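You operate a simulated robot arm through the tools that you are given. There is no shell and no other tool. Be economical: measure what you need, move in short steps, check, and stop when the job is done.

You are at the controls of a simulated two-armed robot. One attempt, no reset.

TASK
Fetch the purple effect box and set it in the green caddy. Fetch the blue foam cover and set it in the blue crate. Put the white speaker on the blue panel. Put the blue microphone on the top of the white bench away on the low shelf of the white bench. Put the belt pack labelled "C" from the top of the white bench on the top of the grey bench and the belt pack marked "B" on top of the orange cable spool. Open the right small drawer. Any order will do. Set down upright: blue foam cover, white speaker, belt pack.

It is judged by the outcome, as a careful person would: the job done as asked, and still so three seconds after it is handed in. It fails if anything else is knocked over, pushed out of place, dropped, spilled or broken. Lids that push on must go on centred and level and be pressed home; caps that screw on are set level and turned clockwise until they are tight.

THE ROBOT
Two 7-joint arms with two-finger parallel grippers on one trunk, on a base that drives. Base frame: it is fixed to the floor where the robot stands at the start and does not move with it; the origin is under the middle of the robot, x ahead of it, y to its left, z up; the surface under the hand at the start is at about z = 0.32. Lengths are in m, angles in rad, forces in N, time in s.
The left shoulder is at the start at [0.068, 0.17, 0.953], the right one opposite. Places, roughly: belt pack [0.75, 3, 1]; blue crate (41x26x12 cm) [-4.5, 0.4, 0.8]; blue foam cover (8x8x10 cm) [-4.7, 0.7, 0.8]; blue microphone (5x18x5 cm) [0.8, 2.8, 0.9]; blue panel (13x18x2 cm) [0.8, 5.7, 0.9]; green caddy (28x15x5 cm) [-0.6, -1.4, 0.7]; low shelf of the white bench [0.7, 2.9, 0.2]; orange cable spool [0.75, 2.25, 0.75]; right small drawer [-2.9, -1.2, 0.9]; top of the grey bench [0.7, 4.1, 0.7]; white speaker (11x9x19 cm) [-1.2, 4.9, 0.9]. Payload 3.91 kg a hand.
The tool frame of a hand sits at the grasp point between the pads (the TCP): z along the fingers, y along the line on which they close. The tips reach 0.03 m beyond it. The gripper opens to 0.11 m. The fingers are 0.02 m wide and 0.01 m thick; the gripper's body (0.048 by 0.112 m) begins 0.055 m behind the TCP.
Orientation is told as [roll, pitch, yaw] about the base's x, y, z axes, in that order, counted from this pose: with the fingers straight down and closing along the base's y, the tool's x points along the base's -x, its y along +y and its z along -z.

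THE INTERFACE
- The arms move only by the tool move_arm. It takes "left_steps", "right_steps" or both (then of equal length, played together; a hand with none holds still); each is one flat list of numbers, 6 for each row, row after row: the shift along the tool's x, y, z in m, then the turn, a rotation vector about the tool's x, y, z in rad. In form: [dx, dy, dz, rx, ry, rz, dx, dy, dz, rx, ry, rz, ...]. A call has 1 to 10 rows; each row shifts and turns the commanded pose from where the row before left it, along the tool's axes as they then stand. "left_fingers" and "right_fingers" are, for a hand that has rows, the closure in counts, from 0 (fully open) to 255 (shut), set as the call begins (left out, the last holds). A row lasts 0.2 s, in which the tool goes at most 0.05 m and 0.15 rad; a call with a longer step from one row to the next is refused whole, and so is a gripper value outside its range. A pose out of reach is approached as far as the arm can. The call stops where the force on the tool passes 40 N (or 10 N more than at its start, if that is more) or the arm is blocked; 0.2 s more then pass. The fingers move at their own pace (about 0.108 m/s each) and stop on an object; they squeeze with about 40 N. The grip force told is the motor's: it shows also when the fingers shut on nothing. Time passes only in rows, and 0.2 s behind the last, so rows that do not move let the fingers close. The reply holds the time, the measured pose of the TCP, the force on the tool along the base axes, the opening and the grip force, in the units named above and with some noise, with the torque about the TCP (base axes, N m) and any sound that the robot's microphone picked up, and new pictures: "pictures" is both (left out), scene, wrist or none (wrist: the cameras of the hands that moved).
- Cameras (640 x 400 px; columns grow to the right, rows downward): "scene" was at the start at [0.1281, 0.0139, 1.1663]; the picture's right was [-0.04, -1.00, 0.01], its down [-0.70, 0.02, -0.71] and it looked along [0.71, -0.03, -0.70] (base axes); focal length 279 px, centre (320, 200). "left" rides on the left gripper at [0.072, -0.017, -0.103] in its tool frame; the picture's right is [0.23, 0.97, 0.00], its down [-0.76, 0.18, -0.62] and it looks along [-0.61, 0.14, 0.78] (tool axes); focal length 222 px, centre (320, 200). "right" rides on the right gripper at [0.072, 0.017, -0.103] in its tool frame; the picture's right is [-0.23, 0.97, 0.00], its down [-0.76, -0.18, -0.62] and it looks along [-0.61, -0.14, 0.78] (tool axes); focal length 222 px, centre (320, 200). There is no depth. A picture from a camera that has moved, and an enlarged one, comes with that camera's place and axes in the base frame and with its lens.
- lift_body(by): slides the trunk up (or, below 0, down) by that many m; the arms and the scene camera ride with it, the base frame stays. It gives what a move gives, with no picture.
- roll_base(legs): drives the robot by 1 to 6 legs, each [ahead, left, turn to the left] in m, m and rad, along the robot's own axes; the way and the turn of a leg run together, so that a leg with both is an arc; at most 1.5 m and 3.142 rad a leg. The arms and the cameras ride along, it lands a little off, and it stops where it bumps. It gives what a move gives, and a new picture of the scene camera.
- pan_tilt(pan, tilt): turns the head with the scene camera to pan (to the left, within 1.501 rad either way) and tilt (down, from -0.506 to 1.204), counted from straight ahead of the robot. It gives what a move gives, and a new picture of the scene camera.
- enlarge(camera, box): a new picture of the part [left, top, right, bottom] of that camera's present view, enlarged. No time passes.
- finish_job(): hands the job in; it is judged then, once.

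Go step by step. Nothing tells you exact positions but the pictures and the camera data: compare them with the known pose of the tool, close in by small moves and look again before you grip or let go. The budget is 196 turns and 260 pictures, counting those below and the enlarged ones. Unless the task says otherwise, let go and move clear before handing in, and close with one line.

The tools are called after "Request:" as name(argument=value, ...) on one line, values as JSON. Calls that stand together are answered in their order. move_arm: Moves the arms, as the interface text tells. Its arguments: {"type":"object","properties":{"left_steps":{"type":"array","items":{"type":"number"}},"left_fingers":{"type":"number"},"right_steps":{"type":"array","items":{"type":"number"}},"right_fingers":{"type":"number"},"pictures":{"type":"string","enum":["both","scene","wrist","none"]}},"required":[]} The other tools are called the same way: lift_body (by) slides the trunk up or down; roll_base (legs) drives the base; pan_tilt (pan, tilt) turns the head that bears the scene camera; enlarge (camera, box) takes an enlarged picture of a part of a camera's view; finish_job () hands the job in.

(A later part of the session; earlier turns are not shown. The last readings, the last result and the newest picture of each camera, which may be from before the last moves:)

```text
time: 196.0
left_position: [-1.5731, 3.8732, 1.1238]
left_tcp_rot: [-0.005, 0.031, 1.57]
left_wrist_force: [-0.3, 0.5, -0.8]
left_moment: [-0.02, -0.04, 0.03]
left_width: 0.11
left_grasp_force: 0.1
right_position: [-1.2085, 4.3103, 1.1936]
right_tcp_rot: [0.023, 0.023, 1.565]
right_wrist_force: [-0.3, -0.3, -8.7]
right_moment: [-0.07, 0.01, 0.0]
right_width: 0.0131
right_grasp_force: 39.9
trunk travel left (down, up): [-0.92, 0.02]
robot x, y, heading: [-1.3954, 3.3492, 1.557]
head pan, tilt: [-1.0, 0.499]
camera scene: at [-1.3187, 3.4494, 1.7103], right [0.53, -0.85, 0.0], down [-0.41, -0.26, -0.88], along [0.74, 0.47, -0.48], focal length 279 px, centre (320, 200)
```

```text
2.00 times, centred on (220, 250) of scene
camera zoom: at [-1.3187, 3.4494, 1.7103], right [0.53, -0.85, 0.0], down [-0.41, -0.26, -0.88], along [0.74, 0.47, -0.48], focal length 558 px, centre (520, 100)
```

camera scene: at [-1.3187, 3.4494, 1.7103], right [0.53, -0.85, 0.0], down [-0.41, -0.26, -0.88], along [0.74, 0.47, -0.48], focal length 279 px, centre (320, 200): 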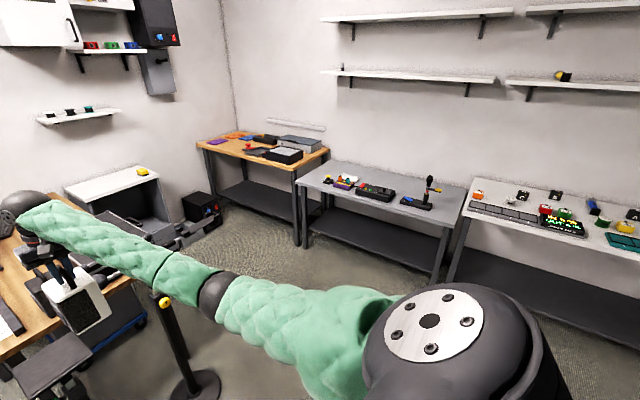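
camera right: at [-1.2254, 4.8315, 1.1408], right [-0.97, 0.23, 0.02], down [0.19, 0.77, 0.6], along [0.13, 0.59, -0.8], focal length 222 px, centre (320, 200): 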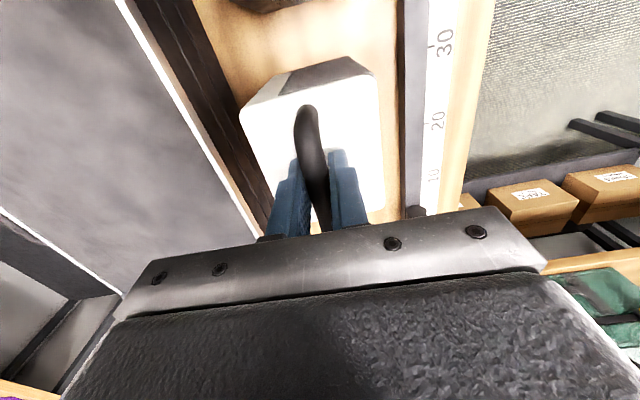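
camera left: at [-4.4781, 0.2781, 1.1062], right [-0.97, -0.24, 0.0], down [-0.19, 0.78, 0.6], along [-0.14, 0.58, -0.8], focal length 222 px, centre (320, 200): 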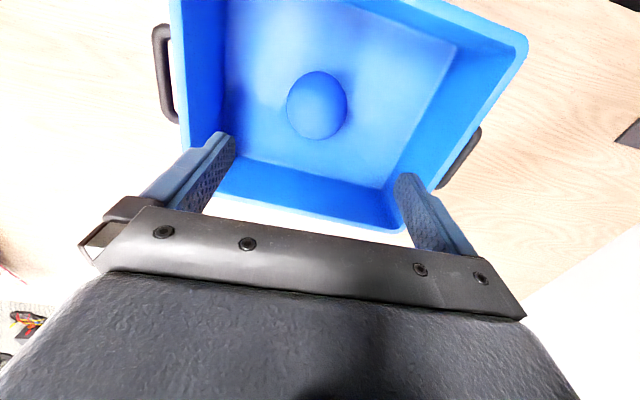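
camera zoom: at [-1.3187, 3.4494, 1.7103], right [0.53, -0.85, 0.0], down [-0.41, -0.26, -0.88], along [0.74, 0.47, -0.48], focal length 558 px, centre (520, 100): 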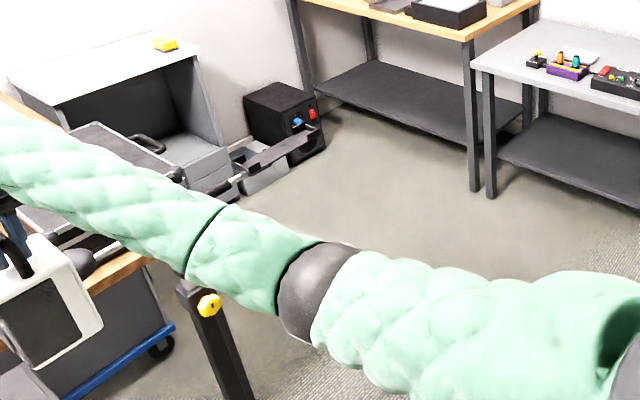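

The blue panel is at about [0.74, 5.67] on the corner bench. I'll pull both hands in, turn to +x, drive over and strafe left.

Request:
move_arm(right_steps=[0.045, 0, 0, 0, 0, 0, 0.045, 0, 0, 0, 0, 0, 0.045, 0, 0, 0, 0, 0, 0.045, 0, 0, 0, 0, 0, 0.045, 0, 0, 0, 0, 0, 0.045, 0, 0, 0, 0, 0, 0.045, 0, 0, 0, 0, 0, 0.045, 0, 0, 0, 0, 0], left_steps=[0.02, 0, 0, 0, 0, 0, 0.02, 0, 0, 0, 0, 0, 0.02, 0, 0, 0, 0, 0, 0.02, 0, 0, 0, 0, 0, 0.02, 0, 0, 0, 0, 0, 0, 0, 0, 0, 0, 0, 0, 0, 0, 0, 0, 0, 0, 0, 0, 0, 0, 0], pictures="none")

Request:
roll_base(legs=[[0, 0, -1.55], [1.24, 0.0, 0.0]])

Request:
pan_tilt(pan=0.6, tilt=0.6)

```text
time: 197.8
left_position: [-1.5741, 3.7719, 1.1265]
left_tcp_rot: [-0.006, 0.034, 1.568]
left_wrist_force: [-0.3, -0.1, 0.1]
left_moment: [0.03, 0.01, 0.01]
left_width: 0.11
left_grasp_force: 0.1
right_position: [-1.2111, 3.9481, 1.2062]
right_tcp_rot: [0.024, 0.022, 1.563]
right_wrist_force: [0.5, -0.7, -9.5]
right_moment: [-0.07, 0.0, 0.02]
right_width: 0.0135
right_grasp_force: 40.0
trunk travel left (down, up): [-0.92, 0.02]
robot x, y, heading: [-1.3955, 3.3514, 1.555]
head pan, tilt: [-1.0, 0.499]
```

```text
time: 207.9
left_position: [0.2771, 3.5415, 1.1263]
left_tcp_rot: [-0.005, 0.035, 0.013]
left_wrist_force: [0.3, -1.0, -0.3]
left_moment: [0.0, 0.0, -0.03]
left_width: 0.1099
left_grasp_force: 0.0
right_position: [0.4615, 3.1832, 1.205]
right_tcp_rot: [0.023, 0.023, 0.009]
right_wrist_force: [0.3, 0.7, -8.6]
right_moment: [0.0, 0.08, 0.02]
right_width: 0.0135
right_grasp_force: 40.1
trunk travel left (down, up): [-0.92, 0.02]
robot x, y, heading: [-0.1466, 3.3545, 0.004]
head pan, tilt: [-1.0, 0.499]
camera scene: at [-0.0435, 3.2817, 1.7104], right [-0.84, -0.54, 0.0], down [-0.26, 0.4, -0.88], along [0.48, -0.74, -0.48], focal length 279 px, centre (320, 200)
```

scene: 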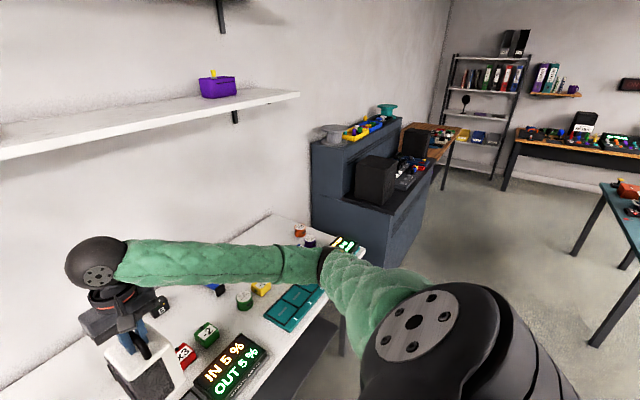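

```text
time: 209.5
left_position: [0.2786, 3.5418, 1.1273]
left_tcp_rot: [-0.006, 0.037, 0.014]
left_wrist_force: [-0.6, -0.1, 0.0]
left_moment: [0.01, 0.04, -0.02]
left_width: 0.1103
left_grasp_force: 0.0
right_position: [0.4618, 3.1837, 1.2044]
right_tcp_rot: [0.023, 0.022, 0.01]
right_wrist_force: [-0.1, -0.3, -8.3]
right_moment: [-0.01, 0.08, 0.02]
right_width: 0.0135
right_grasp_force: 39.8
trunk travel left (down, up): [-0.92, 0.02]
robot x, y, heading: [-0.1456, 3.3561, 0.004]
head pan, tilt: [0.6, 0.6]
camera scene: at [-0.02, 3.4082, 1.7013], right [0.57, -0.82, 0.0], down [-0.47, -0.32, -0.82], along [0.68, 0.47, -0.57], focal length 279 px, centre (320, 200)
```

scene: 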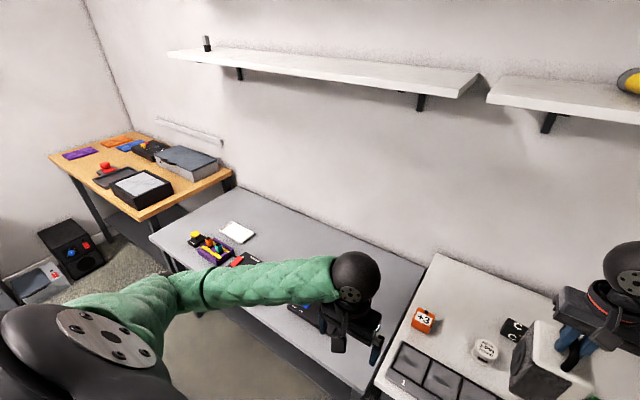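

Request:
roll_base(legs=[[0.02, 1.3, 0], [0, 0.6, 0.0]])

Request:
pan_tilt(pan=0.3, tilt=0.8)

```text
time: 219.1
left_position: [0.2922, 5.4442, 1.1267]
left_tcp_rot: [-0.007, 0.035, 0.014]
left_wrist_force: [-1.5, 0.6, -0.5]
left_moment: [-0.02, -0.02, 0.0]
left_width: 0.1098
left_grasp_force: 0.1
right_position: [0.4758, 5.0857, 1.2044]
right_tcp_rot: [0.023, 0.022, 0.009]
right_wrist_force: [-0.7, 0.5, -9.0]
right_moment: [0.01, 0.08, 0.01]
right_width: 0.0135
right_grasp_force: 40.4
trunk travel left (down, up): [-0.92, 0.02]
robot x, y, heading: [-0.1274, 5.2602, 0.003]
head pan, tilt: [0.6, 0.6]
camera scene: at [-0.006, 5.311, 1.7013], right [0.57, -0.82, 0.0], down [-0.47, -0.32, -0.82], along [0.68, 0.47, -0.57], focal length 279 px, centre (320, 200)
```

scene: 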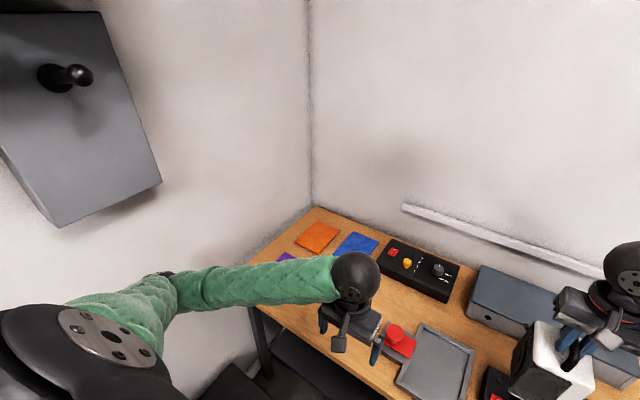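

```text
time: 219.9
left_position: [0.2917, 5.4439, 1.127]
left_tcp_rot: [-0.005, 0.034, 0.013]
left_wrist_force: [1.1, -0.7, 0.0]
left_moment: [-0.02, 0.05, 0.0]
left_width: 0.1099
left_grasp_force: 0.0
right_position: [0.4763, 5.0864, 1.2041]
right_tcp_rot: [0.023, 0.024, 0.007]
right_wrist_force: [0.4, -0.7, -7.7]
right_moment: [-0.01, 0.13, 0.02]
right_width: 0.0136
right_grasp_force: 40.5
trunk travel left (down, up): [-0.92, 0.02]
robot x, y, heading: [-0.1307, 5.2622, 0.006]
head pan, tilt: [0.3, 0.799]
camera scene: at [-0.0018, 5.2856, 1.6844], right [0.3, -0.95, 0.0], down [-0.68, -0.21, -0.7], along [0.66, 0.21, -0.72], focal length 279 px, centre (320, 200)
```

scene: 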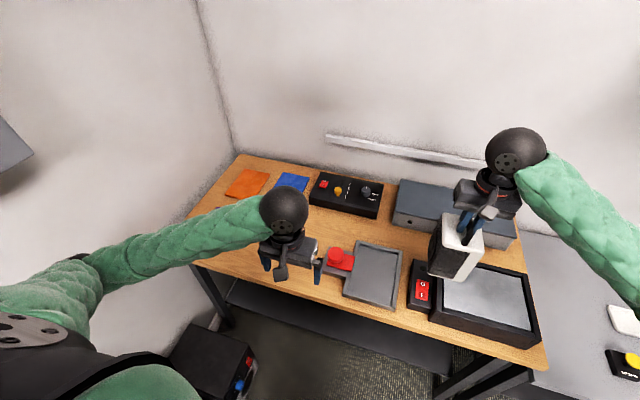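

The blue panel is at about [0.82, 5.68]. I'll tuck the left hand, then ease the base closer and turn toward the panel.

Request:
move_arm(left_steps=[0.03, 0, -0.02, 0, 0, 0, 0.03, 0, -0.02, 0, 0, 0, 0.03, 0, -0.02, 0, 0, 0], pictures="none")

Request:
roll_base(legs=[[0.1, 0.08, 0.0], [0, 0, 0.5]])

Request:
pan_tilt(pan=-0.1, tilt=0.8)

Request:
enlarge(camera="scene", box=[240, 60, 480, 210])

```text
time: 220.7
left_position: [0.2993, 5.4263, 1.1538]
left_tcp_rot: [-0.005, 0.035, 0.015]
left_wrist_force: [0.6, -0.5, -0.2]
left_moment: [-0.03, 0.01, 0.02]
left_width: 0.1102
left_grasp_force: 0.0
left hand out of reach, approached as far as the arm can: row 1, 2, 3
right_position: [0.4751, 5.0857, 1.2039]
right_tcp_rot: [0.021, 0.024, 0.009]
right_wrist_force: [-0.4, -0.3, -8.4]
right_moment: [-0.01, 0.08, 0.0]
right_width: 0.0137
right_grasp_force: 40.1
trunk travel left (down, up): [-0.92, 0.02]
robot x, y, heading: [-0.1276, 5.2598, 0.002]
head pan, tilt: [0.3, 0.799]
```

```text
time: 222.8
left_position: [0.3887, 5.545, 1.1565]
left_tcp_rot: [-0.006, 0.034, 0.14]
left_wrist_force: [-0.1, 0.5, 0.1]
left_moment: [-0.01, 0.01, 0.02]
left_width: 0.11
left_grasp_force: 0.1
right_position: [0.6097, 5.2382, 1.204]
right_tcp_rot: [0.032, 0.023, 0.144]
right_wrist_force: [0.4, -0.7, -9.7]
right_moment: [-0.02, 0.06, -0.01]
right_width: 0.0136
right_grasp_force: 40.3
trunk travel left (down, up): [-0.92, 0.02]
robot x, y, heading: [-0.0142, 5.3399, 0.138]
head pan, tilt: [0.3, 0.799]
stopped in leg 2: the robot was blocked; the commanded pose is now the measured one
camera scene: at [0.1099, 5.3652, 1.6859], right [0.43, -0.9, -0.01], down [-0.65, -0.3, -0.7], along [0.63, 0.3, -0.71], focal length 279 px, centre (320, 200)
```

scene: 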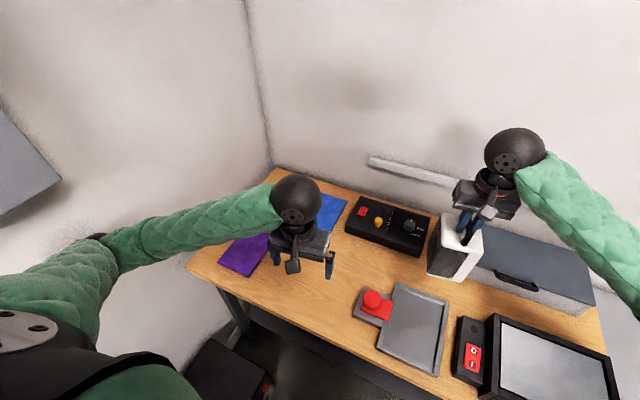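

```text
time: 223.6
left_position: [0.3904, 5.5444, 1.154]
left_tcp_rot: [-0.003, 0.04, 0.147]
left_wrist_force: [0.5, 0.5, 0.3]
left_moment: [-0.03, -0.02, 0.01]
left_width: 0.1102
left_grasp_force: 0.1
right_position: [0.6124, 5.2379, 1.201]
right_tcp_rot: [0.035, 0.023, 0.147]
right_wrist_force: [0.0, -0.3, -9.1]
right_moment: [-0.04, 0.08, -0.02]
right_width: 0.0135
right_grasp_force: 40.5
trunk travel left (down, up): [-0.92, 0.02]
robot x, y, heading: [-0.0098, 5.3394, 0.14]
head pan, tilt: [-0.099, 0.799]
camera scene: at [0.1209, 5.3327, 1.6843], right [0.04, -1.0, -0.01], down [-0.72, -0.02, -0.7], along [0.7, 0.04, -0.72], focal length 279 px, centre (320, 200)
```

scene: 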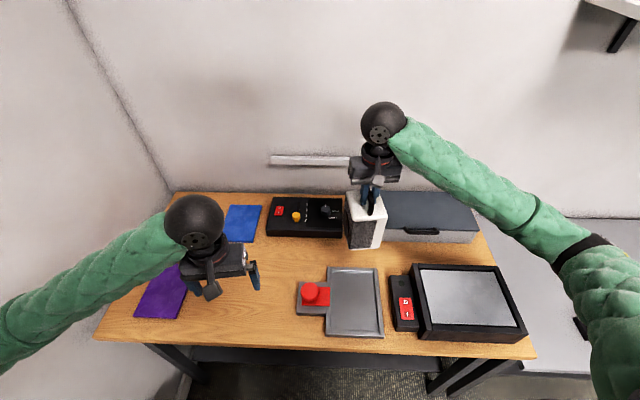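

```text
2.67 times, centred on (360, 135) of scene
camera zoom: at [0.1209, 5.3327, 1.6843], right [0.04, -1.0, -0.01], down [-0.72, -0.02, -0.7], along [0.7, 0.04, -0.72], focal length 744 px, centre (213, 373)
```

zoom: 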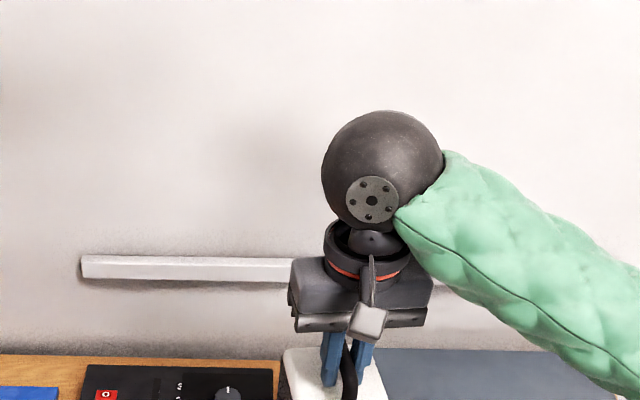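

The base corner touched the PA box, so I'll ease off it and reach the panel with the arm.

Request:
roll_base(legs=[[0.04, -0.04, 0.0]])

Request:
move_arm(right_steps=[-0.02, 0.045, 0, 0, 0, 0.0, -0.02, 0.045, 0, 0, 0, 0.0, -0.02, 0.045, 0, 0, 0, 0, -0.02, 0.045, 0, 0, 0, 0, -0.02, 0.045, 0, 0, 0, 0, -0.02, 0.045, 0, 0, 0, 0, -0.02, 0.045, 0, 0, 0, 0], pictures="both")

```text
time: 224.6
left_position: [0.4315, 5.5286, 1.1541]
left_tcp_rot: [-0.017, 0.038, 0.142]
left_wrist_force: [-1.1, -0.1, -0.6]
left_moment: [-0.03, -0.02, 0.01]
left_width: 0.1098
left_grasp_force: 0.1
right_position: [0.6515, 5.2226, 1.2062]
right_tcp_rot: [0.018, 0.024, 0.144]
right_wrist_force: [-1.1, 1.1, -8.6]
right_moment: [-0.01, 0.06, -0.01]
right_width: 0.0136
right_grasp_force: 40.0
trunk travel left (down, up): [-0.92, 0.02]
robot x, y, heading: [0.0323, 5.3031, 0.138]
head pan, tilt: [-0.099, 0.799]
camera scene: at [0.1579, 5.325, 1.685], right [0.04, -1.0, 0.0], down [-0.71, -0.03, -0.7], along [0.7, 0.02, -0.72], focal length 279 px, centre (320, 200)
```

scene: 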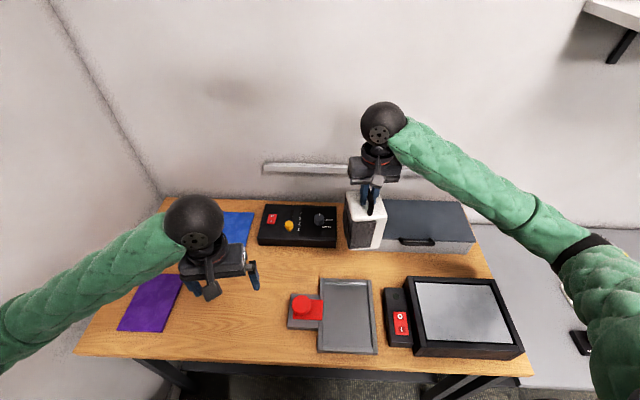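

```text
time: 226.2
left_position: [0.4352, 5.5285, 1.1524]
left_tcp_rot: [-0.015, 0.041, 0.143]
left_wrist_force: [-0.4, 0.8, -0.5]
left_moment: [-0.03, -0.01, -0.05]
left_width: 0.1099
left_grasp_force: 0.2
right_position: [0.749, 5.552, 1.2085]
right_tcp_rot: [0.019, 0.026, 0.142]
right_wrist_force: [0.0, 0.3, -9.4]
right_moment: [-0.01, 0.08, 0.02]
right_width: 0.0138
right_grasp_force: 39.9
trunk travel left (down, up): [-0.92, 0.02]
robot x, y, heading: [0.0328, 5.3095, 0.14]
head pan, tilt: [-0.099, 0.799]
camera scene: at [0.1634, 5.3225, 1.6844], right [0.04, -1.0, 0.0], down [-0.72, -0.03, -0.7], along [0.7, 0.03, -0.72], focal length 279 px, centre (320, 200)
camera right: at [0.6774, 5.5559, 1.312], right [0.09, 1.0, 0.01], down [0.8, -0.08, 0.6], along [0.6, -0.04, -0.8], focal length 222 px, centre (320, 200)
```

scene: 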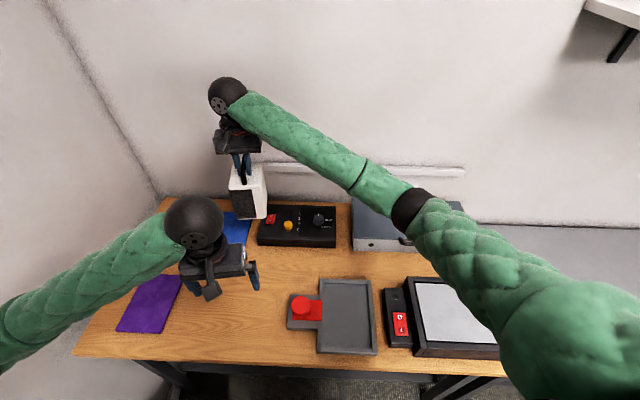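
right: 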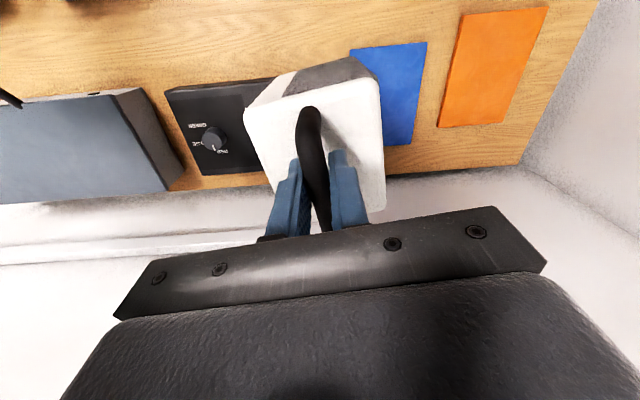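

Request:
move_arm(right_steps=[-0.02, 0.037, 0, 0, 0, 0.0, -0.017, 0.037, 0, 0, 0, 0.0, -0.017, 0.036, 0, 0, 0, 0, 0, 0, 0.02, 0, 0, 0.14, 0, 0, 0.03, 0, 0, 0, 0, 0, 0.03, 0, 0, 0], pictures="both")

Request:
enlarge(camera="scene", box=[140, 100, 380, 250])

```text
time: 227.6
left_position: [0.4353, 5.5265, 1.1537]
left_tcp_rot: [-0.012, 0.039, 0.144]
left_wrist_force: [0.2, -0.2, 0.2]
left_moment: [0.03, -0.01, -0.02]
left_width: 0.1096
left_grasp_force: 0.1
right_position: [0.785, 5.6676, 1.1285]
right_tcp_rot: [0.02, 0.028, 0.006]
right_wrist_force: [0.3, 0.7, -9.3]
right_moment: [-0.03, 0.06, -0.01]
right_width: 0.0133
right_grasp_force: 39.4
trunk travel left (down, up): [-0.92, 0.02]
robot x, y, heading: [0.035, 5.3085, 0.138]
head pan, tilt: [-0.099, 0.799]
camera scene: at [0.1641, 5.3198, 1.6844], right [0.04, -1.0, 0.0], down [-0.72, -0.03, -0.7], along [0.7, 0.03, -0.72], focal length 279 px, centre (320, 200)
camera right: at [0.7136, 5.6825, 1.2344], right [0.22, 0.97, 0.01], down [0.78, -0.19, 0.6], along [0.59, -0.12, -0.8], focal length 222 px, centre (320, 200)
```

scene: 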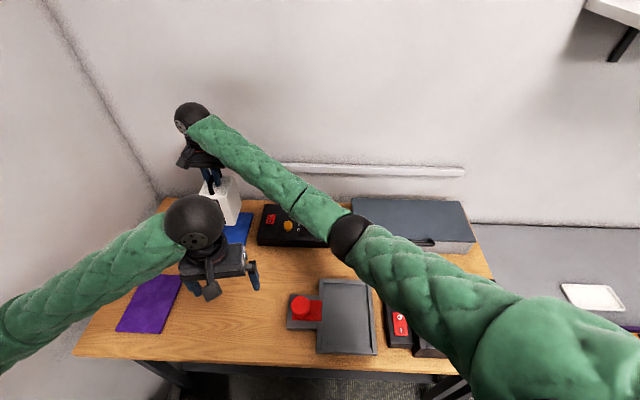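
right: 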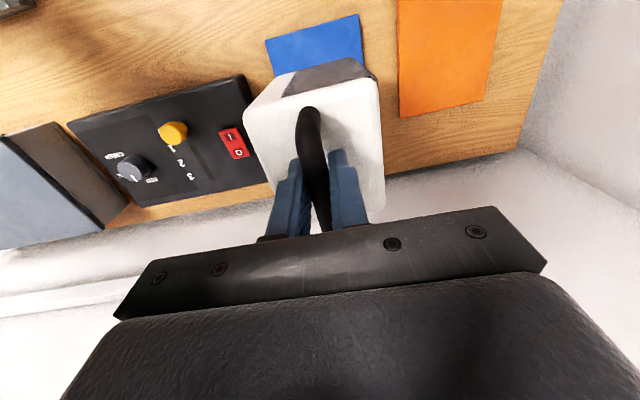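

```text
2.67 times, centred on (260, 175) of scene
camera zoom: at [0.1641, 5.3198, 1.6844], right [0.04, -1.0, 0.0], down [-0.72, -0.03, -0.7], along [0.7, 0.03, -0.72], focal length 744 px, centre (480, 267)
```

zoom: 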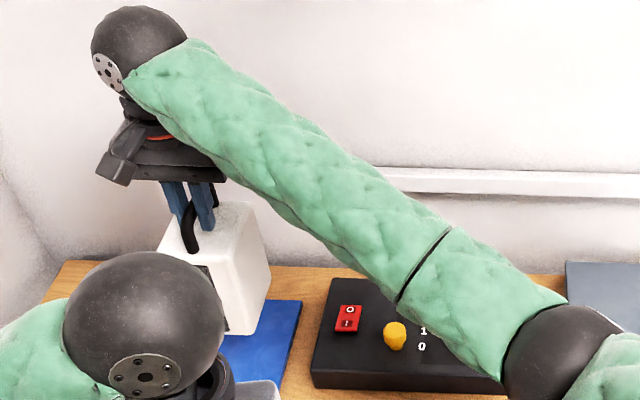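

Request:
move_arm(right_steps=[0, 0, 0.02, 0, 0, 0, 0, 0, 0.02, 0, 0, 0, 0, 0, 0.01, 0, 0, 0], pictures="wrist")

Request:
enlarge(camera="scene", box=[140, 100, 380, 250])

```text
time: 228.4
left_position: [0.434, 5.5265, 1.1517]
left_tcp_rot: [-0.016, 0.039, 0.144]
left_wrist_force: [-0.3, -0.1, -0.2]
left_moment: [-0.03, 0.02, 0.01]
left_width: 0.1099
left_grasp_force: 0.0
right_position: [0.7823, 5.6682, 1.0777]
right_tcp_rot: [0.017, 0.028, 0.005]
right_wrist_force: [0.0, 0.4, -7.9]
right_moment: [-0.04, 0.09, -0.01]
right_width: 0.0134
right_grasp_force: 40.2
trunk travel left (down, up): [-0.92, 0.02]
robot x, y, heading: [0.0334, 5.3096, 0.135]
head pan, tilt: [-0.099, 0.799]
camera right: at [0.7123, 5.6828, 1.1834], right [0.22, 0.97, 0.01], down [0.78, -0.18, 0.6], along [0.59, -0.12, -0.8], focal length 222 px, centre (320, 200)
```

right: 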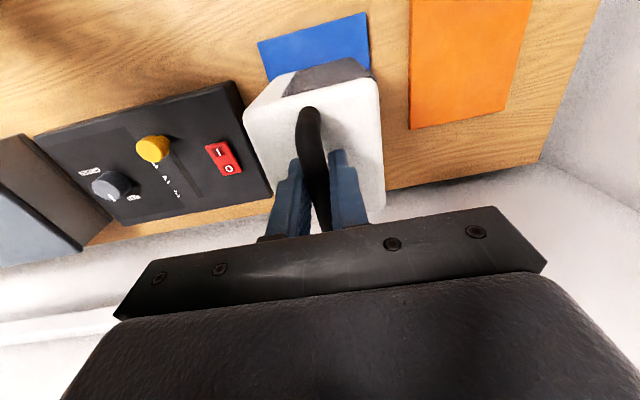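

```text
2.67 times, centred on (260, 175) of scene
camera zoom: at [0.1639, 5.3192, 1.6844], right [0.04, -1.0, 0.0], down [-0.72, -0.03, -0.7], along [0.7, 0.03, -0.72], focal length 744 px, centre (480, 267)
```

zoom: 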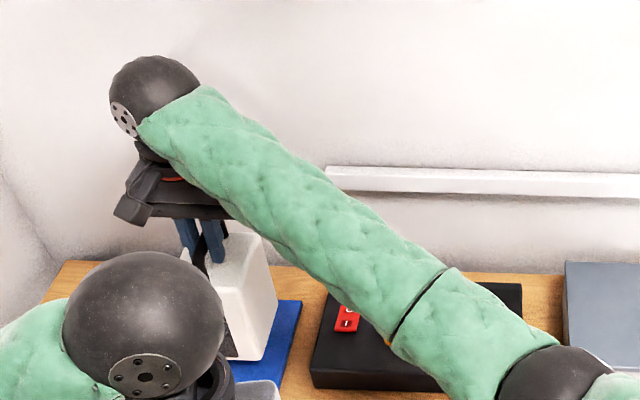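

Request:
move_arm(right_steps=[0, 0, 0.01, 0, 0, 0, 0, 0, 0.008, 0, 0, 0, 0, 0, 0.005, 0, 0, 0], pictures="none")

```text
time: 229.2
left_position: [0.4345, 5.5252, 1.152]
left_tcp_rot: [-0.014, 0.041, 0.143]
left_wrist_force: [-0.5, -0.4, 0.1]
left_moment: [0.0, 0.0, 0.03]
left_width: 0.1098
left_grasp_force: 0.1
right_position: [0.7812, 5.6704, 1.0552]
right_tcp_rot: [0.019, 0.027, 0.006]
right_wrist_force: [-0.4, -0.9, -9.1]
right_moment: [-0.01, 0.1, -0.02]
right_width: 0.0136
right_grasp_force: 39.4
trunk travel left (down, up): [-0.92, 0.02]
robot x, y, heading: [0.0367, 5.3104, 0.138]
head pan, tilt: [-0.099, 0.799]
```

Request:
move_arm(right_steps=[0, 0, 0.005, 0, 0, 0, 0, 0, 0.005, 0, 0, 0], pictures="none")

Request:
enlarge(camera="scene", box=[160, 140, 320, 240])

```text
time: 229.8
left_position: [0.4347, 5.5266, 1.1536]
left_tcp_rot: [-0.013, 0.041, 0.142]
left_wrist_force: [-0.5, -0.3, 0.0]
left_moment: [0.02, 0.01, 0.0]
left_width: 0.1098
left_grasp_force: 0.2
right_position: [0.7817, 5.6702, 1.0442]
right_tcp_rot: [0.018, 0.03, 0.003]
right_wrist_force: [-0.2, 0.2, -8.0]
right_moment: [0.03, 0.06, 0.01]
right_width: 0.0135
right_grasp_force: 40.2
trunk travel left (down, up): [-0.92, 0.02]
robot x, y, heading: [0.0331, 5.3066, 0.138]
head pan, tilt: [-0.099, 0.799]
```

```text
4.00 times, centred on (240, 190) of scene
camera zoom: at [0.164, 5.3194, 1.6844], right [0.04, -1.0, 0.0], down [-0.72, -0.03, -0.7], along [0.7, 0.03, -0.72], focal length 1116 px, centre (640, 240)
```

zoom: 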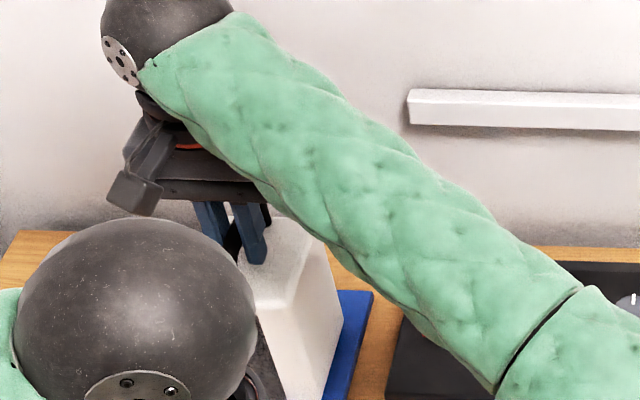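

Request:
move_arm(right_steps=[0, 0, 0.004, 0, 0, 0, 0, 0, 0.004, 0, 0, 0], pictures="none")

Request:
move_arm(right_steps=[0, 0, 0.004, 0, 0, 0, 0, 0, 0.004, 0, 0, 0], pictures="none")

```text
time: 230.4
left_position: [0.4329, 5.525, 1.1529]
left_tcp_rot: [-0.014, 0.038, 0.144]
left_wrist_force: [0.0, 0.2, -0.3]
left_moment: [0.01, 0.0, 0.0]
left_width: 0.11
left_grasp_force: 0.0
right_position: [0.7807, 5.6701, 1.0402]
right_tcp_rot: [0.02, 0.025, 0.007]
right_wrist_force: [0.0, 3.1, 8.1]
right_moment: [-0.09, -0.85, 0.2]
right_width: 0.0136
right_grasp_force: 40.2
trunk travel left (down, up): [-0.92, 0.02]
robot x, y, heading: [0.0309, 5.3074, 0.14]
head pan, tilt: [-0.099, 0.799]
```

```text
time: 231.0
left_position: [0.4322, 5.5247, 1.1536]
left_tcp_rot: [-0.014, 0.04, 0.143]
left_wrist_force: [0.1, 0.4, 0.0]
left_moment: [0.03, -0.01, 0.0]
left_width: 0.1103
left_grasp_force: 0.0
right_position: [0.7805, 5.6694, 1.0326]
right_tcp_rot: [0.021, 0.023, 0.005]
right_wrist_force: [0.7, 4.5, 32.6]
right_moment: [0.0, 0.04, 0.07]
right_width: 0.0136
right_grasp_force: 39.9
trunk travel left (down, up): [-0.92, 0.02]
robot x, y, heading: [0.0333, 5.3087, 0.137]
head pan, tilt: [-0.099, 0.799]
```

The speaker is seated on the panel. I'll relieve the pressure, open, and rise.

Request:
move_arm(right_steps=[0, 0, -0.004, 0, 0, 0, 0, 0, 0, 0, 0, 0], pictures="none")

Request:
move_arm(right_steps=[0, 0, 0, 0, 0, 0, 0, 0, 0, 0, 0, 0, 0, 0, -0.01, 0, 0, 0, 0, 0, -0.03, 0, 0, 0, 0, 0, -0.04, 0, 0, 0, 0, 0, -0.04, 0, 0, 0], right_fingers=120, pictures="wrist")

```text
time: 231.6
left_position: [0.4332, 5.5267, 1.1529]
left_tcp_rot: [-0.014, 0.039, 0.144]
left_wrist_force: [-0.4, -0.4, -0.5]
left_moment: [-0.01, 0.02, 0.0]
left_width: 0.1098
left_grasp_force: 0.0
right_position: [0.7788, 5.6696, 1.0326]
right_tcp_rot: [0.017, 0.027, 0.006]
right_wrist_force: [-5.0, 3.9, 9.5]
right_moment: [-0.09, -0.22, 0.02]
right_width: 0.0136
right_grasp_force: 39.4
trunk travel left (down, up): [-0.92, 0.02]
robot x, y, heading: [0.0348, 5.3093, 0.144]
head pan, tilt: [-0.099, 0.799]
```

```text
time: 233.0
left_position: [0.4342, 5.5248, 1.151]
left_tcp_rot: [-0.012, 0.04, 0.143]
left_wrist_force: [0.1, -0.1, -1.1]
left_moment: [0.02, -0.01, 0.0]
left_width: 0.1099
left_grasp_force: 0.1
right_position: [0.7854, 5.6652, 1.1518]
right_tcp_rot: [0.019, 0.03, 0.006]
right_wrist_force: [-0.7, 0.5, -0.2]
right_moment: [0.01, -0.01, 0.02]
right_width: 0.0584
right_grasp_force: 0.1
trunk travel left (down, up): [-0.92, 0.02]
robot x, y, heading: [0.0344, 5.3056, 0.139]
head pan, tilt: [-0.099, 0.799]
camera right: at [0.714, 5.679, 1.2583], right [0.22, 0.97, 0.01], down [0.78, -0.19, 0.6], along [0.58, -0.12, -0.8], focal length 222 px, centre (320, 200)
```

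right: 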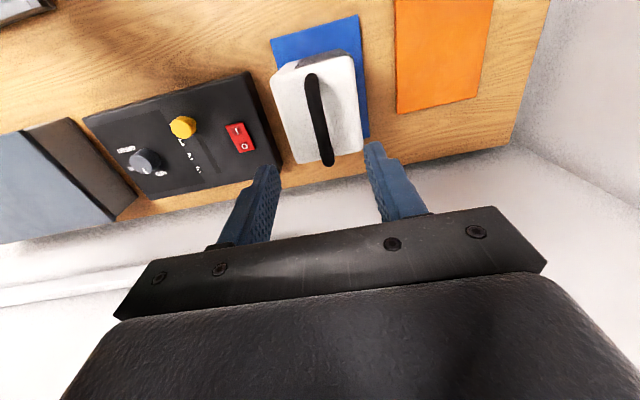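

Request:
move_arm(right_steps=[0, 0, -0.04, 0, 0, -0.07, 0.04, -0.02, 0, 0, 0, -0.07, 0.04, -0.03, 0, 0, 0, 0, 0.04, -0.03, 0, 0, 0, 0, 0.03, -0.04, 0, 0, 0, 0, 0.0, -0.045, 0, 0, 0, 0, 0.0, -0.045, 0, 0, 0, 0, 0.0, -0.045, 0, 0, 0, 0, 0.0, -0.045, 0, 0, 0, 0], right_fingers=0, pictures="scene")

Request:
roll_base(legs=[[-0.15, -0.1, -0.14]])

Request:
enlarge(camera="scene", box=[140, 100, 460, 300])

```text
time: 235.0
left_position: [0.4344, 5.5245, 1.153]
left_tcp_rot: [-0.012, 0.039, 0.145]
left_wrist_force: [0.0, -0.8, -0.3]
left_moment: [0.02, 0.01, -0.01]
left_width: 0.1103
left_grasp_force: 0.1
right_position: [0.6773, 5.3491, 1.1913]
right_tcp_rot: [0.024, 0.024, 0.147]
right_wrist_force: [0.6, 0.4, -0.1]
right_moment: [0.03, 0.0, -0.01]
right_width: 0.11
right_grasp_force: 0.0
trunk travel left (down, up): [-0.92, 0.02]
robot x, y, heading: [0.0312, 5.3081, 0.134]
head pan, tilt: [-0.099, 0.799]
camera scene: at [0.1629, 5.3166, 1.6845], right [0.04, -1.0, 0.0], down [-0.72, -0.03, -0.7], along [0.7, 0.03, -0.72], focal length 279 px, centre (320, 200)
```

scene: 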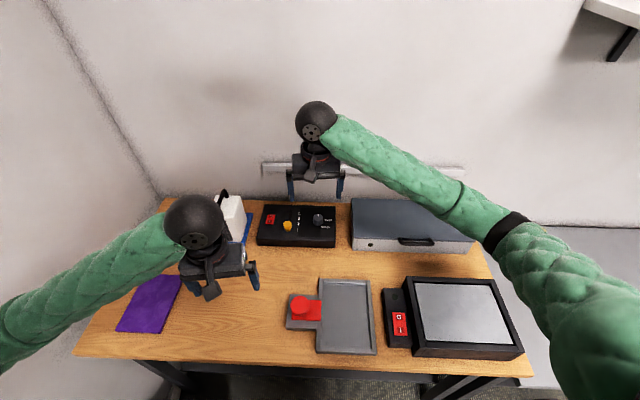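

```text
time: 236.5
left_position: [0.3179, 5.357, 1.1524]
left_tcp_rot: [-0.016, 0.041, 0.004]
left_wrist_force: [-0.1, 0.3, 0.9]
left_moment: [0.03, -0.01, 0.04]
left_width: 0.1099
left_grasp_force: 0.0
right_position: [0.5351, 5.1499, 1.1909]
right_tcp_rot: [0.022, 0.026, 0.003]
right_wrist_force: [0.2, 1.0, -0.2]
right_moment: [0.01, 0.0, 0.05]
right_width: 0.1101
right_grasp_force: 0.0
trunk travel left (down, up): [-0.92, 0.02]
robot x, y, heading: [-0.1136, 5.1937, -0.004]
head pan, tilt: [-0.099, 0.799]
camera scene: at [0.0215, 5.1908, 1.6843], right [-0.1, -0.99, 0.0], down [-0.71, 0.07, -0.7], along [0.69, -0.07, -0.72], focal length 279 px, centre (320, 200)
```

scene: 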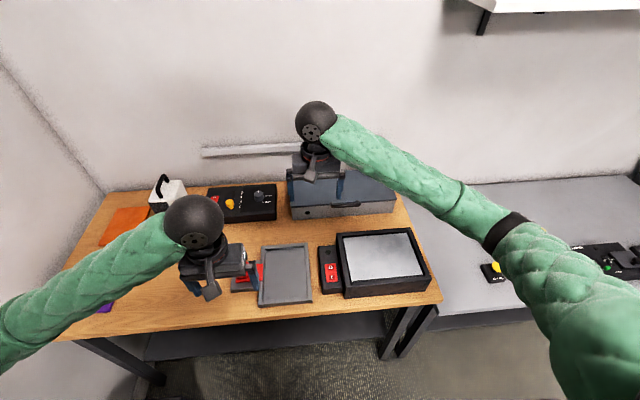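

```text
2.00 times, centred on (300, 200) of scene
camera zoom: at [0.0215, 5.1908, 1.6843], right [-0.1, -0.99, 0.0], down [-0.71, 0.07, -0.7], along [0.69, -0.07, -0.72], focal length 558 px, centre (360, 200)
```

zoom: 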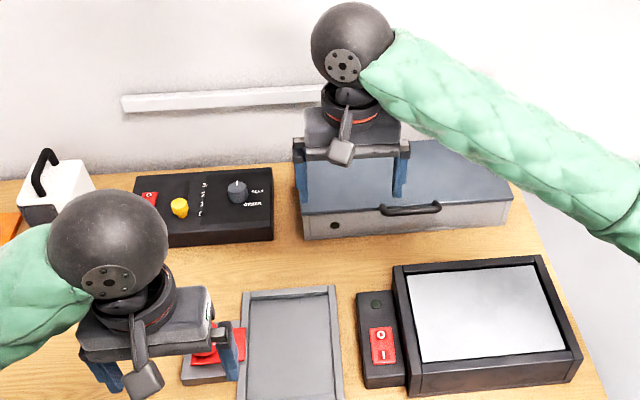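

The speaker stands on the blue panel. Next I'll strafe right to the white bench.

Request:
move_arm(right_steps=[0.045, 0, 0, 0, 0, 0, 0.045, 0, 0, 0, 0, 0, 0.04, 0, 0, 0, 0, 0], pictures="none")

Request:
roll_base(legs=[[0, -1.2, 0], [0, -0.9, 0.0]])

Request:
pan_tilt(pan=-0.15, tilt=0.75)

```text
time: 237.3
left_position: [0.317, 5.3568, 1.1537]
left_tcp_rot: [-0.012, 0.039, 0.003]
left_wrist_force: [-0.2, -1.0, 0.2]
left_moment: [-0.01, -0.01, -0.01]
left_width: 0.1098
left_grasp_force: 0.0
right_position: [0.4047, 5.148, 1.1951]
right_tcp_rot: [0.022, 0.024, 0.002]
right_wrist_force: [-0.8, 0.5, -0.5]
right_moment: [0.02, -0.01, 0.0]
right_width: 0.1099
right_grasp_force: 0.1
trunk travel left (down, up): [-0.92, 0.02]
robot x, y, heading: [-0.1099, 5.1975, 0.001]
head pan, tilt: [-0.099, 0.799]
```

```text
time: 247.8
left_position: [0.3019, 3.2374, 1.1533]
left_tcp_rot: [-0.011, 0.041, -0.003]
left_wrist_force: [-0.2, -0.1, -0.3]
left_moment: [-0.01, -0.01, 0.01]
left_width: 0.1099
left_grasp_force: 0.0
right_position: [0.3874, 3.0304, 1.1944]
right_tcp_rot: [0.024, 0.025, 0.0]
right_wrist_force: [-0.1, 0.2, -0.2]
right_moment: [0.02, -0.02, 0.01]
right_width: 0.11
right_grasp_force: 0.2
trunk travel left (down, up): [-0.92, 0.02]
robot x, y, heading: [-0.1274, 3.0838, -0.007]
head pan, tilt: [-0.099, 0.799]
camera scene: at [0.0035, 3.0737, 1.6845], right [-0.11, -0.99, 0.0], down [-0.71, 0.08, -0.7], along [0.69, -0.08, -0.72], focal length 279 px, centre (320, 200)
```

scene: 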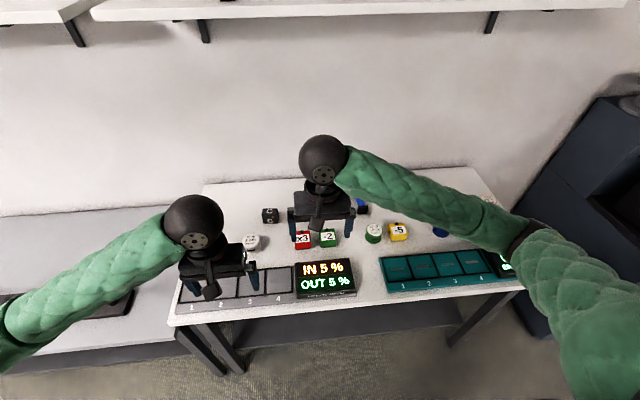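

```text
time: 248.4
left_position: [0.3025, 3.2375, 1.1546]
left_tcp_rot: [-0.012, 0.041, -0.005]
left_wrist_force: [0.2, -0.3, -0.6]
left_moment: [-0.01, -0.01, -0.01]
left_width: 0.11
left_grasp_force: 0.0
right_position: [0.3878, 3.0308, 1.1944]
right_tcp_rot: [0.023, 0.024, -0.001]
right_wrist_force: [0.5, 0.3, -0.2]
right_moment: [-0.03, 0.01, 0.01]
right_width: 0.1099
right_grasp_force: 0.0
trunk travel left (down, up): [-0.92, 0.02]
robot x, y, heading: [-0.1281, 3.0834, -0.006]
head pan, tilt: [-0.15, 0.75]
camera scene: at [0.0051, 3.0688, 1.6884], right [-0.16, -0.99, 0.0], down [-0.67, 0.11, -0.73], along [0.72, -0.12, -0.68], focal length 279 px, centre (320, 200)
```

scene: 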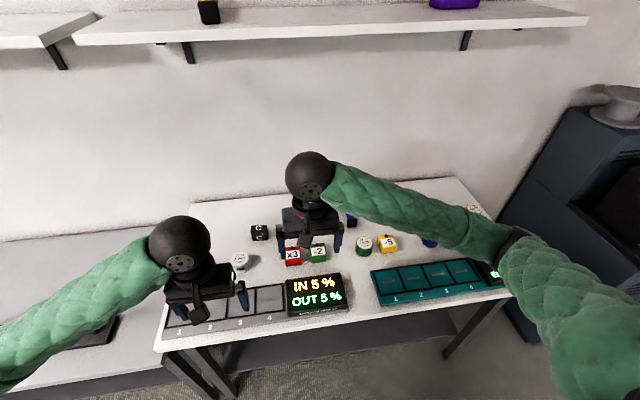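

Request:
move_arm(right_steps=[0, -0.045, 0, 0, 0, 0, 0, -0.045, 0, 0, 0, 0, 0, -0.045, 0, 0, 0, 0, 0, -0.045, 0, 0, 0, 0, 0, -0.045, 0, 0, 0, 0, 0, -0.045, 0, 0, 0, 0, 0, -0.045, 0, 0, 0, 0], left_steps=[0, 0.02, 0, 0, 0, 0, 0, 0.02, 0, 0, 0, 0, 0, 0.02, 0, 0, 0, 0, 0, 0.02, 0, 0, 0, 0, 0, 0.02, 0, 0, 0, 0, 0, 0.02, 0, 0, 0, 0, 0, 0.02, 0, 0, 0, 0], pictures="scene")

Request:
enlarge(camera="scene", box=[180, 150, 420, 300])

```text
time: 250.0
left_position: [0.3045, 3.3777, 1.1501]
left_tcp_rot: [-0.014, 0.039, -0.004]
left_wrist_force: [-0.2, -0.5, -0.5]
left_moment: [0.02, -0.01, -0.01]
left_width: 0.1098
left_grasp_force: 0.0
left hand out of reach, approached as far as the arm can: row 2
right_position: [0.3847, 2.7158, 1.1873]
right_tcp_rot: [0.023, 0.024, -0.001]
right_wrist_force: [-0.2, -0.2, -0.4]
right_moment: [0.01, -0.02, -0.01]
right_width: 0.1102
right_grasp_force: 0.1
trunk travel left (down, up): [-0.92, 0.02]
robot x, y, heading: [-0.1287, 3.0837, -0.009]
head pan, tilt: [-0.15, 0.75]
camera scene: at [0.0022, 3.0683, 1.6886], right [-0.16, -0.99, 0.0], down [-0.67, 0.11, -0.73], along [0.72, -0.11, -0.68], focal length 279 px, centre (320, 200)
```

scene: 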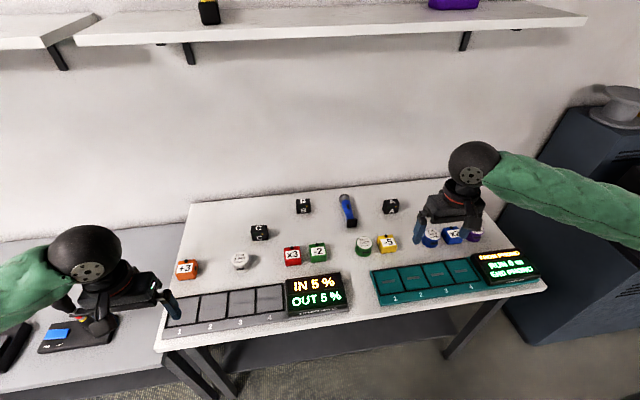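

```text
2.67 times, centred on (300, 225) of scene
camera zoom: at [0.0022, 3.0683, 1.6886], right [-0.16, -0.99, 0.0], down [-0.67, 0.11, -0.73], along [0.72, -0.11, -0.68], focal length 744 px, centre (373, 133)
```

zoom: 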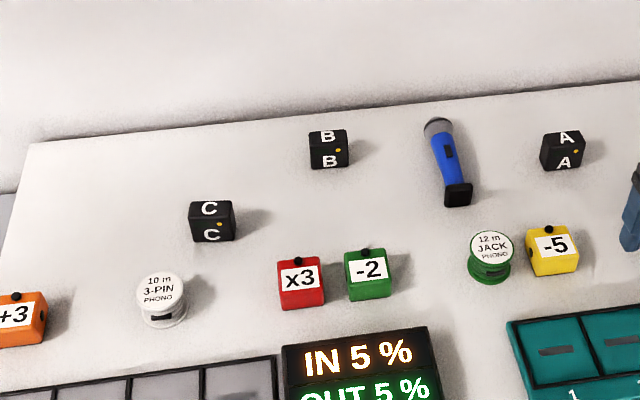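

Belt packs A, B and C and the blue microphone are visible. I'll take C with the left hand first.

Request:
lift_body(by=-0.1)

Request:
move_arm(left_steps=[-0.042, -0.02, 0, 0, 0, 0, -0.042, -0.02, 0, 0, 0, 0, -0.042, -0.02, 0, 0, 0, 0, -0.042, -0.02, 0, 0, 0, 0, -0.042, -0.02, 0, 0, 0, 0, -0.042, -0.02, 0, 0, 0, 0, -0.042, -0.02, 0, 0, 0, 0, -0.042, -0.03, 0, 0, 0, 0, -0.035, -0.02, 0, 0, 0, 0], pictures="both")

Request:
enlarge(camera="left", box=[160, 0, 480, 200])

```text
time: 251.3
left_position: [0.308, 3.3787, 1.0507]
left_tcp_rot: [-0.013, 0.041, -0.004]
left_wrist_force: [0.7, 0.6, -0.4]
left_moment: [-0.02, 0.01, -0.02]
left_width: 0.1101
left_grasp_force: 0.1
right_position: [0.3858, 2.717, 1.0862]
right_tcp_rot: [0.022, 0.026, -0.001]
right_wrist_force: [0.5, -0.3, 0.2]
right_moment: [0.01, 0.0, -0.01]
right_width: 0.1098
right_grasp_force: 0.0
trunk travel left (down, up): [-0.82, 0.12]
robot x, y, heading: [-0.1247, 3.08, -0.004]
head pan, tilt: [-0.15, 0.75]
```

```text
refused: row 8 steps farther than a row can; nothing moved
```

```text
2.00 times, centred on (320, 100) of left
camera zoom: at [0.241, 3.363, 1.1561], right [-0.22, 0.97, 0.0], down [0.79, 0.18, 0.59], along [0.58, 0.13, -0.81], focal length 444 px, centre (320, 400)
```

zoom: 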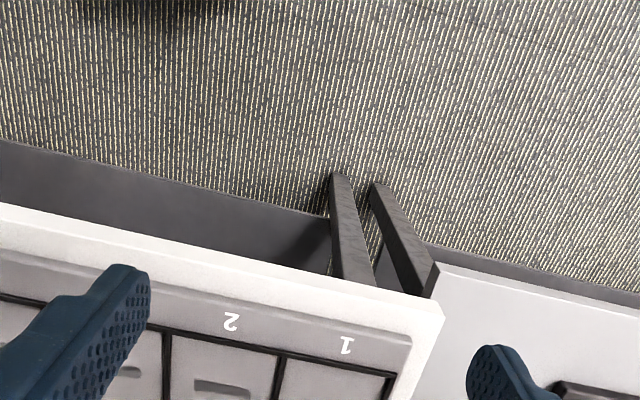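

Request:
move_arm(left_steps=[-0.042, -0.02, 0, 0, -0.04, 0, -0.042, -0.02, 0, 0, 0, 0, -0.042, -0.02, 0, 0, 0, 0, -0.042, -0.02, 0, 0, 0, 0, -0.042, -0.02, 0, 0, 0, 0, -0.042, -0.02, 0, 0, 0, 0, -0.042, -0.025, 0, 0, 0, 0, -0.042, -0.025, 0, 0, 0, 0, -0.025, -0.02, 0, 0, 0, 0], pictures="both")

Request:
enlarge(camera="left", box=[160, 40, 480, 240])

```text
time: 253.3
left_position: [0.668, 3.1873, 1.0497]
left_tcp_rot: [-0.014, 0.001, -0.004]
left_wrist_force: [0.2, 0.0, -0.3]
left_moment: [0.0, -0.01, -0.03]
left_width: 0.1097
left_grasp_force: 0.0
right_position: [0.3867, 2.7154, 1.0867]
right_tcp_rot: [0.024, 0.025, -0.002]
right_wrist_force: [0.2, 0.5, -0.3]
right_moment: [0.01, 0.07, -0.02]
right_width: 0.1101
right_grasp_force: 0.1
trunk travel left (down, up): [-0.82, 0.12]
robot x, y, heading: [-0.1219, 3.0817, -0.007]
head pan, tilt: [-0.15, 0.75]
camera scene: at [0.0057, 3.0679, 1.5884], right [-0.16, -0.99, 0.0], down [-0.67, 0.11, -0.73], along [0.72, -0.11, -0.68], focal length 279 px, centre (320, 200)
camera left: at [0.5977, 3.1714, 1.1539], right [-0.22, 0.97, -0.01], down [0.76, 0.18, 0.62], along [0.61, 0.13, -0.78], focal length 222 px, centre (320, 200)
```

scene: 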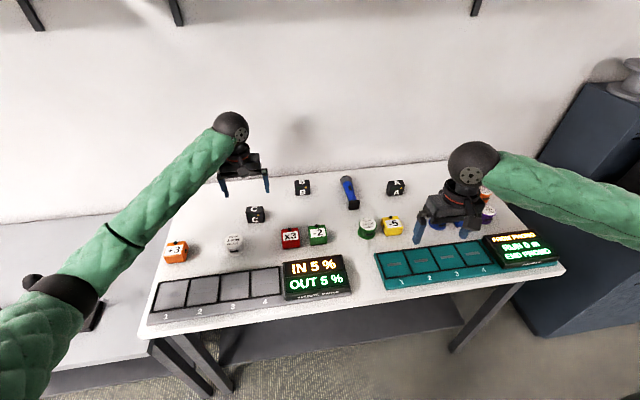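
left: 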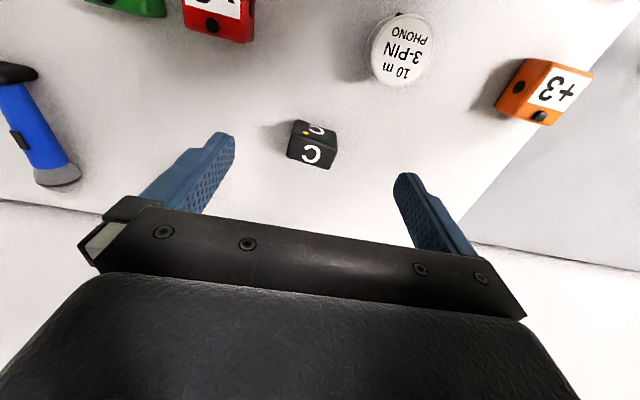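

```text
2.00 times, centred on (320, 140) of left
camera zoom: at [0.5977, 3.1714, 1.1539], right [-0.22, 0.97, -0.01], down [0.76, 0.18, 0.62], along [0.61, 0.13, -0.78], focal length 444 px, centre (320, 320)
```

zoom: 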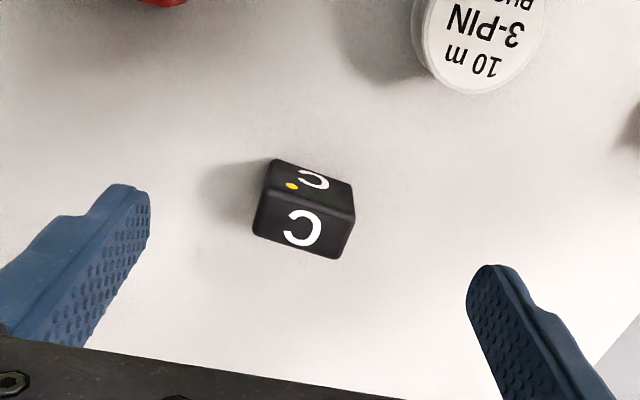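

Request:
move_arm(left_steps=[-0.04, 0, 0.02, 0, 0, 0, -0.022, 0, 0.035, 0, 0, 0, 0, 0, 0.035, 0, 0, 0], left_fingers=40, pictures="wrist")

Request:
enlarge(camera="left", box=[160, 40, 480, 240])

```text
time: 254.1
left_position: [0.7309, 3.1861, 0.9604]
left_tcp_rot: [-0.013, -0.002, -0.002]
left_wrist_force: [-0.2, 1.3, -0.2]
left_moment: [-0.04, -0.03, 0.01]
left_width: 0.0927
left_grasp_force: 0.0
right_position: [0.3855, 2.7149, 1.086]
right_tcp_rot: [0.023, 0.025, -0.003]
right_wrist_force: [0.3, 0.1, -0.1]
right_moment: [0.0, -0.02, 0.01]
right_width: 0.11
right_grasp_force: 0.2
trunk travel left (down, up): [-0.82, 0.12]
robot x, y, heading: [-0.1261, 3.0862, -0.009]
head pan, tilt: [-0.15, 0.75]
camera left: at [0.6596, 3.1711, 1.0636], right [-0.22, 0.97, -0.01], down [0.76, 0.18, 0.62], along [0.61, 0.13, -0.78], focal length 222 px, centre (320, 200)
```

left: 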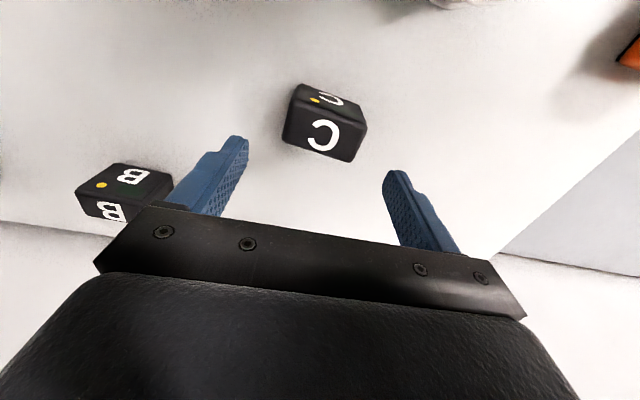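

```text
2.00 times, centred on (320, 140) of left
camera zoom: at [0.6596, 3.1711, 1.0636], right [-0.22, 0.97, -0.01], down [0.76, 0.18, 0.62], along [0.61, 0.13, -0.78], focal length 444 px, centre (320, 320)
```

zoom: 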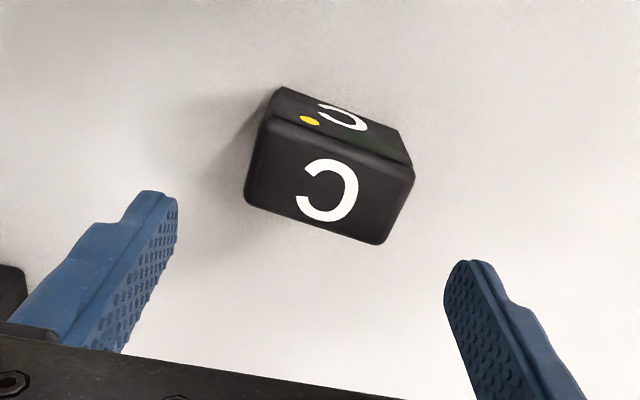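

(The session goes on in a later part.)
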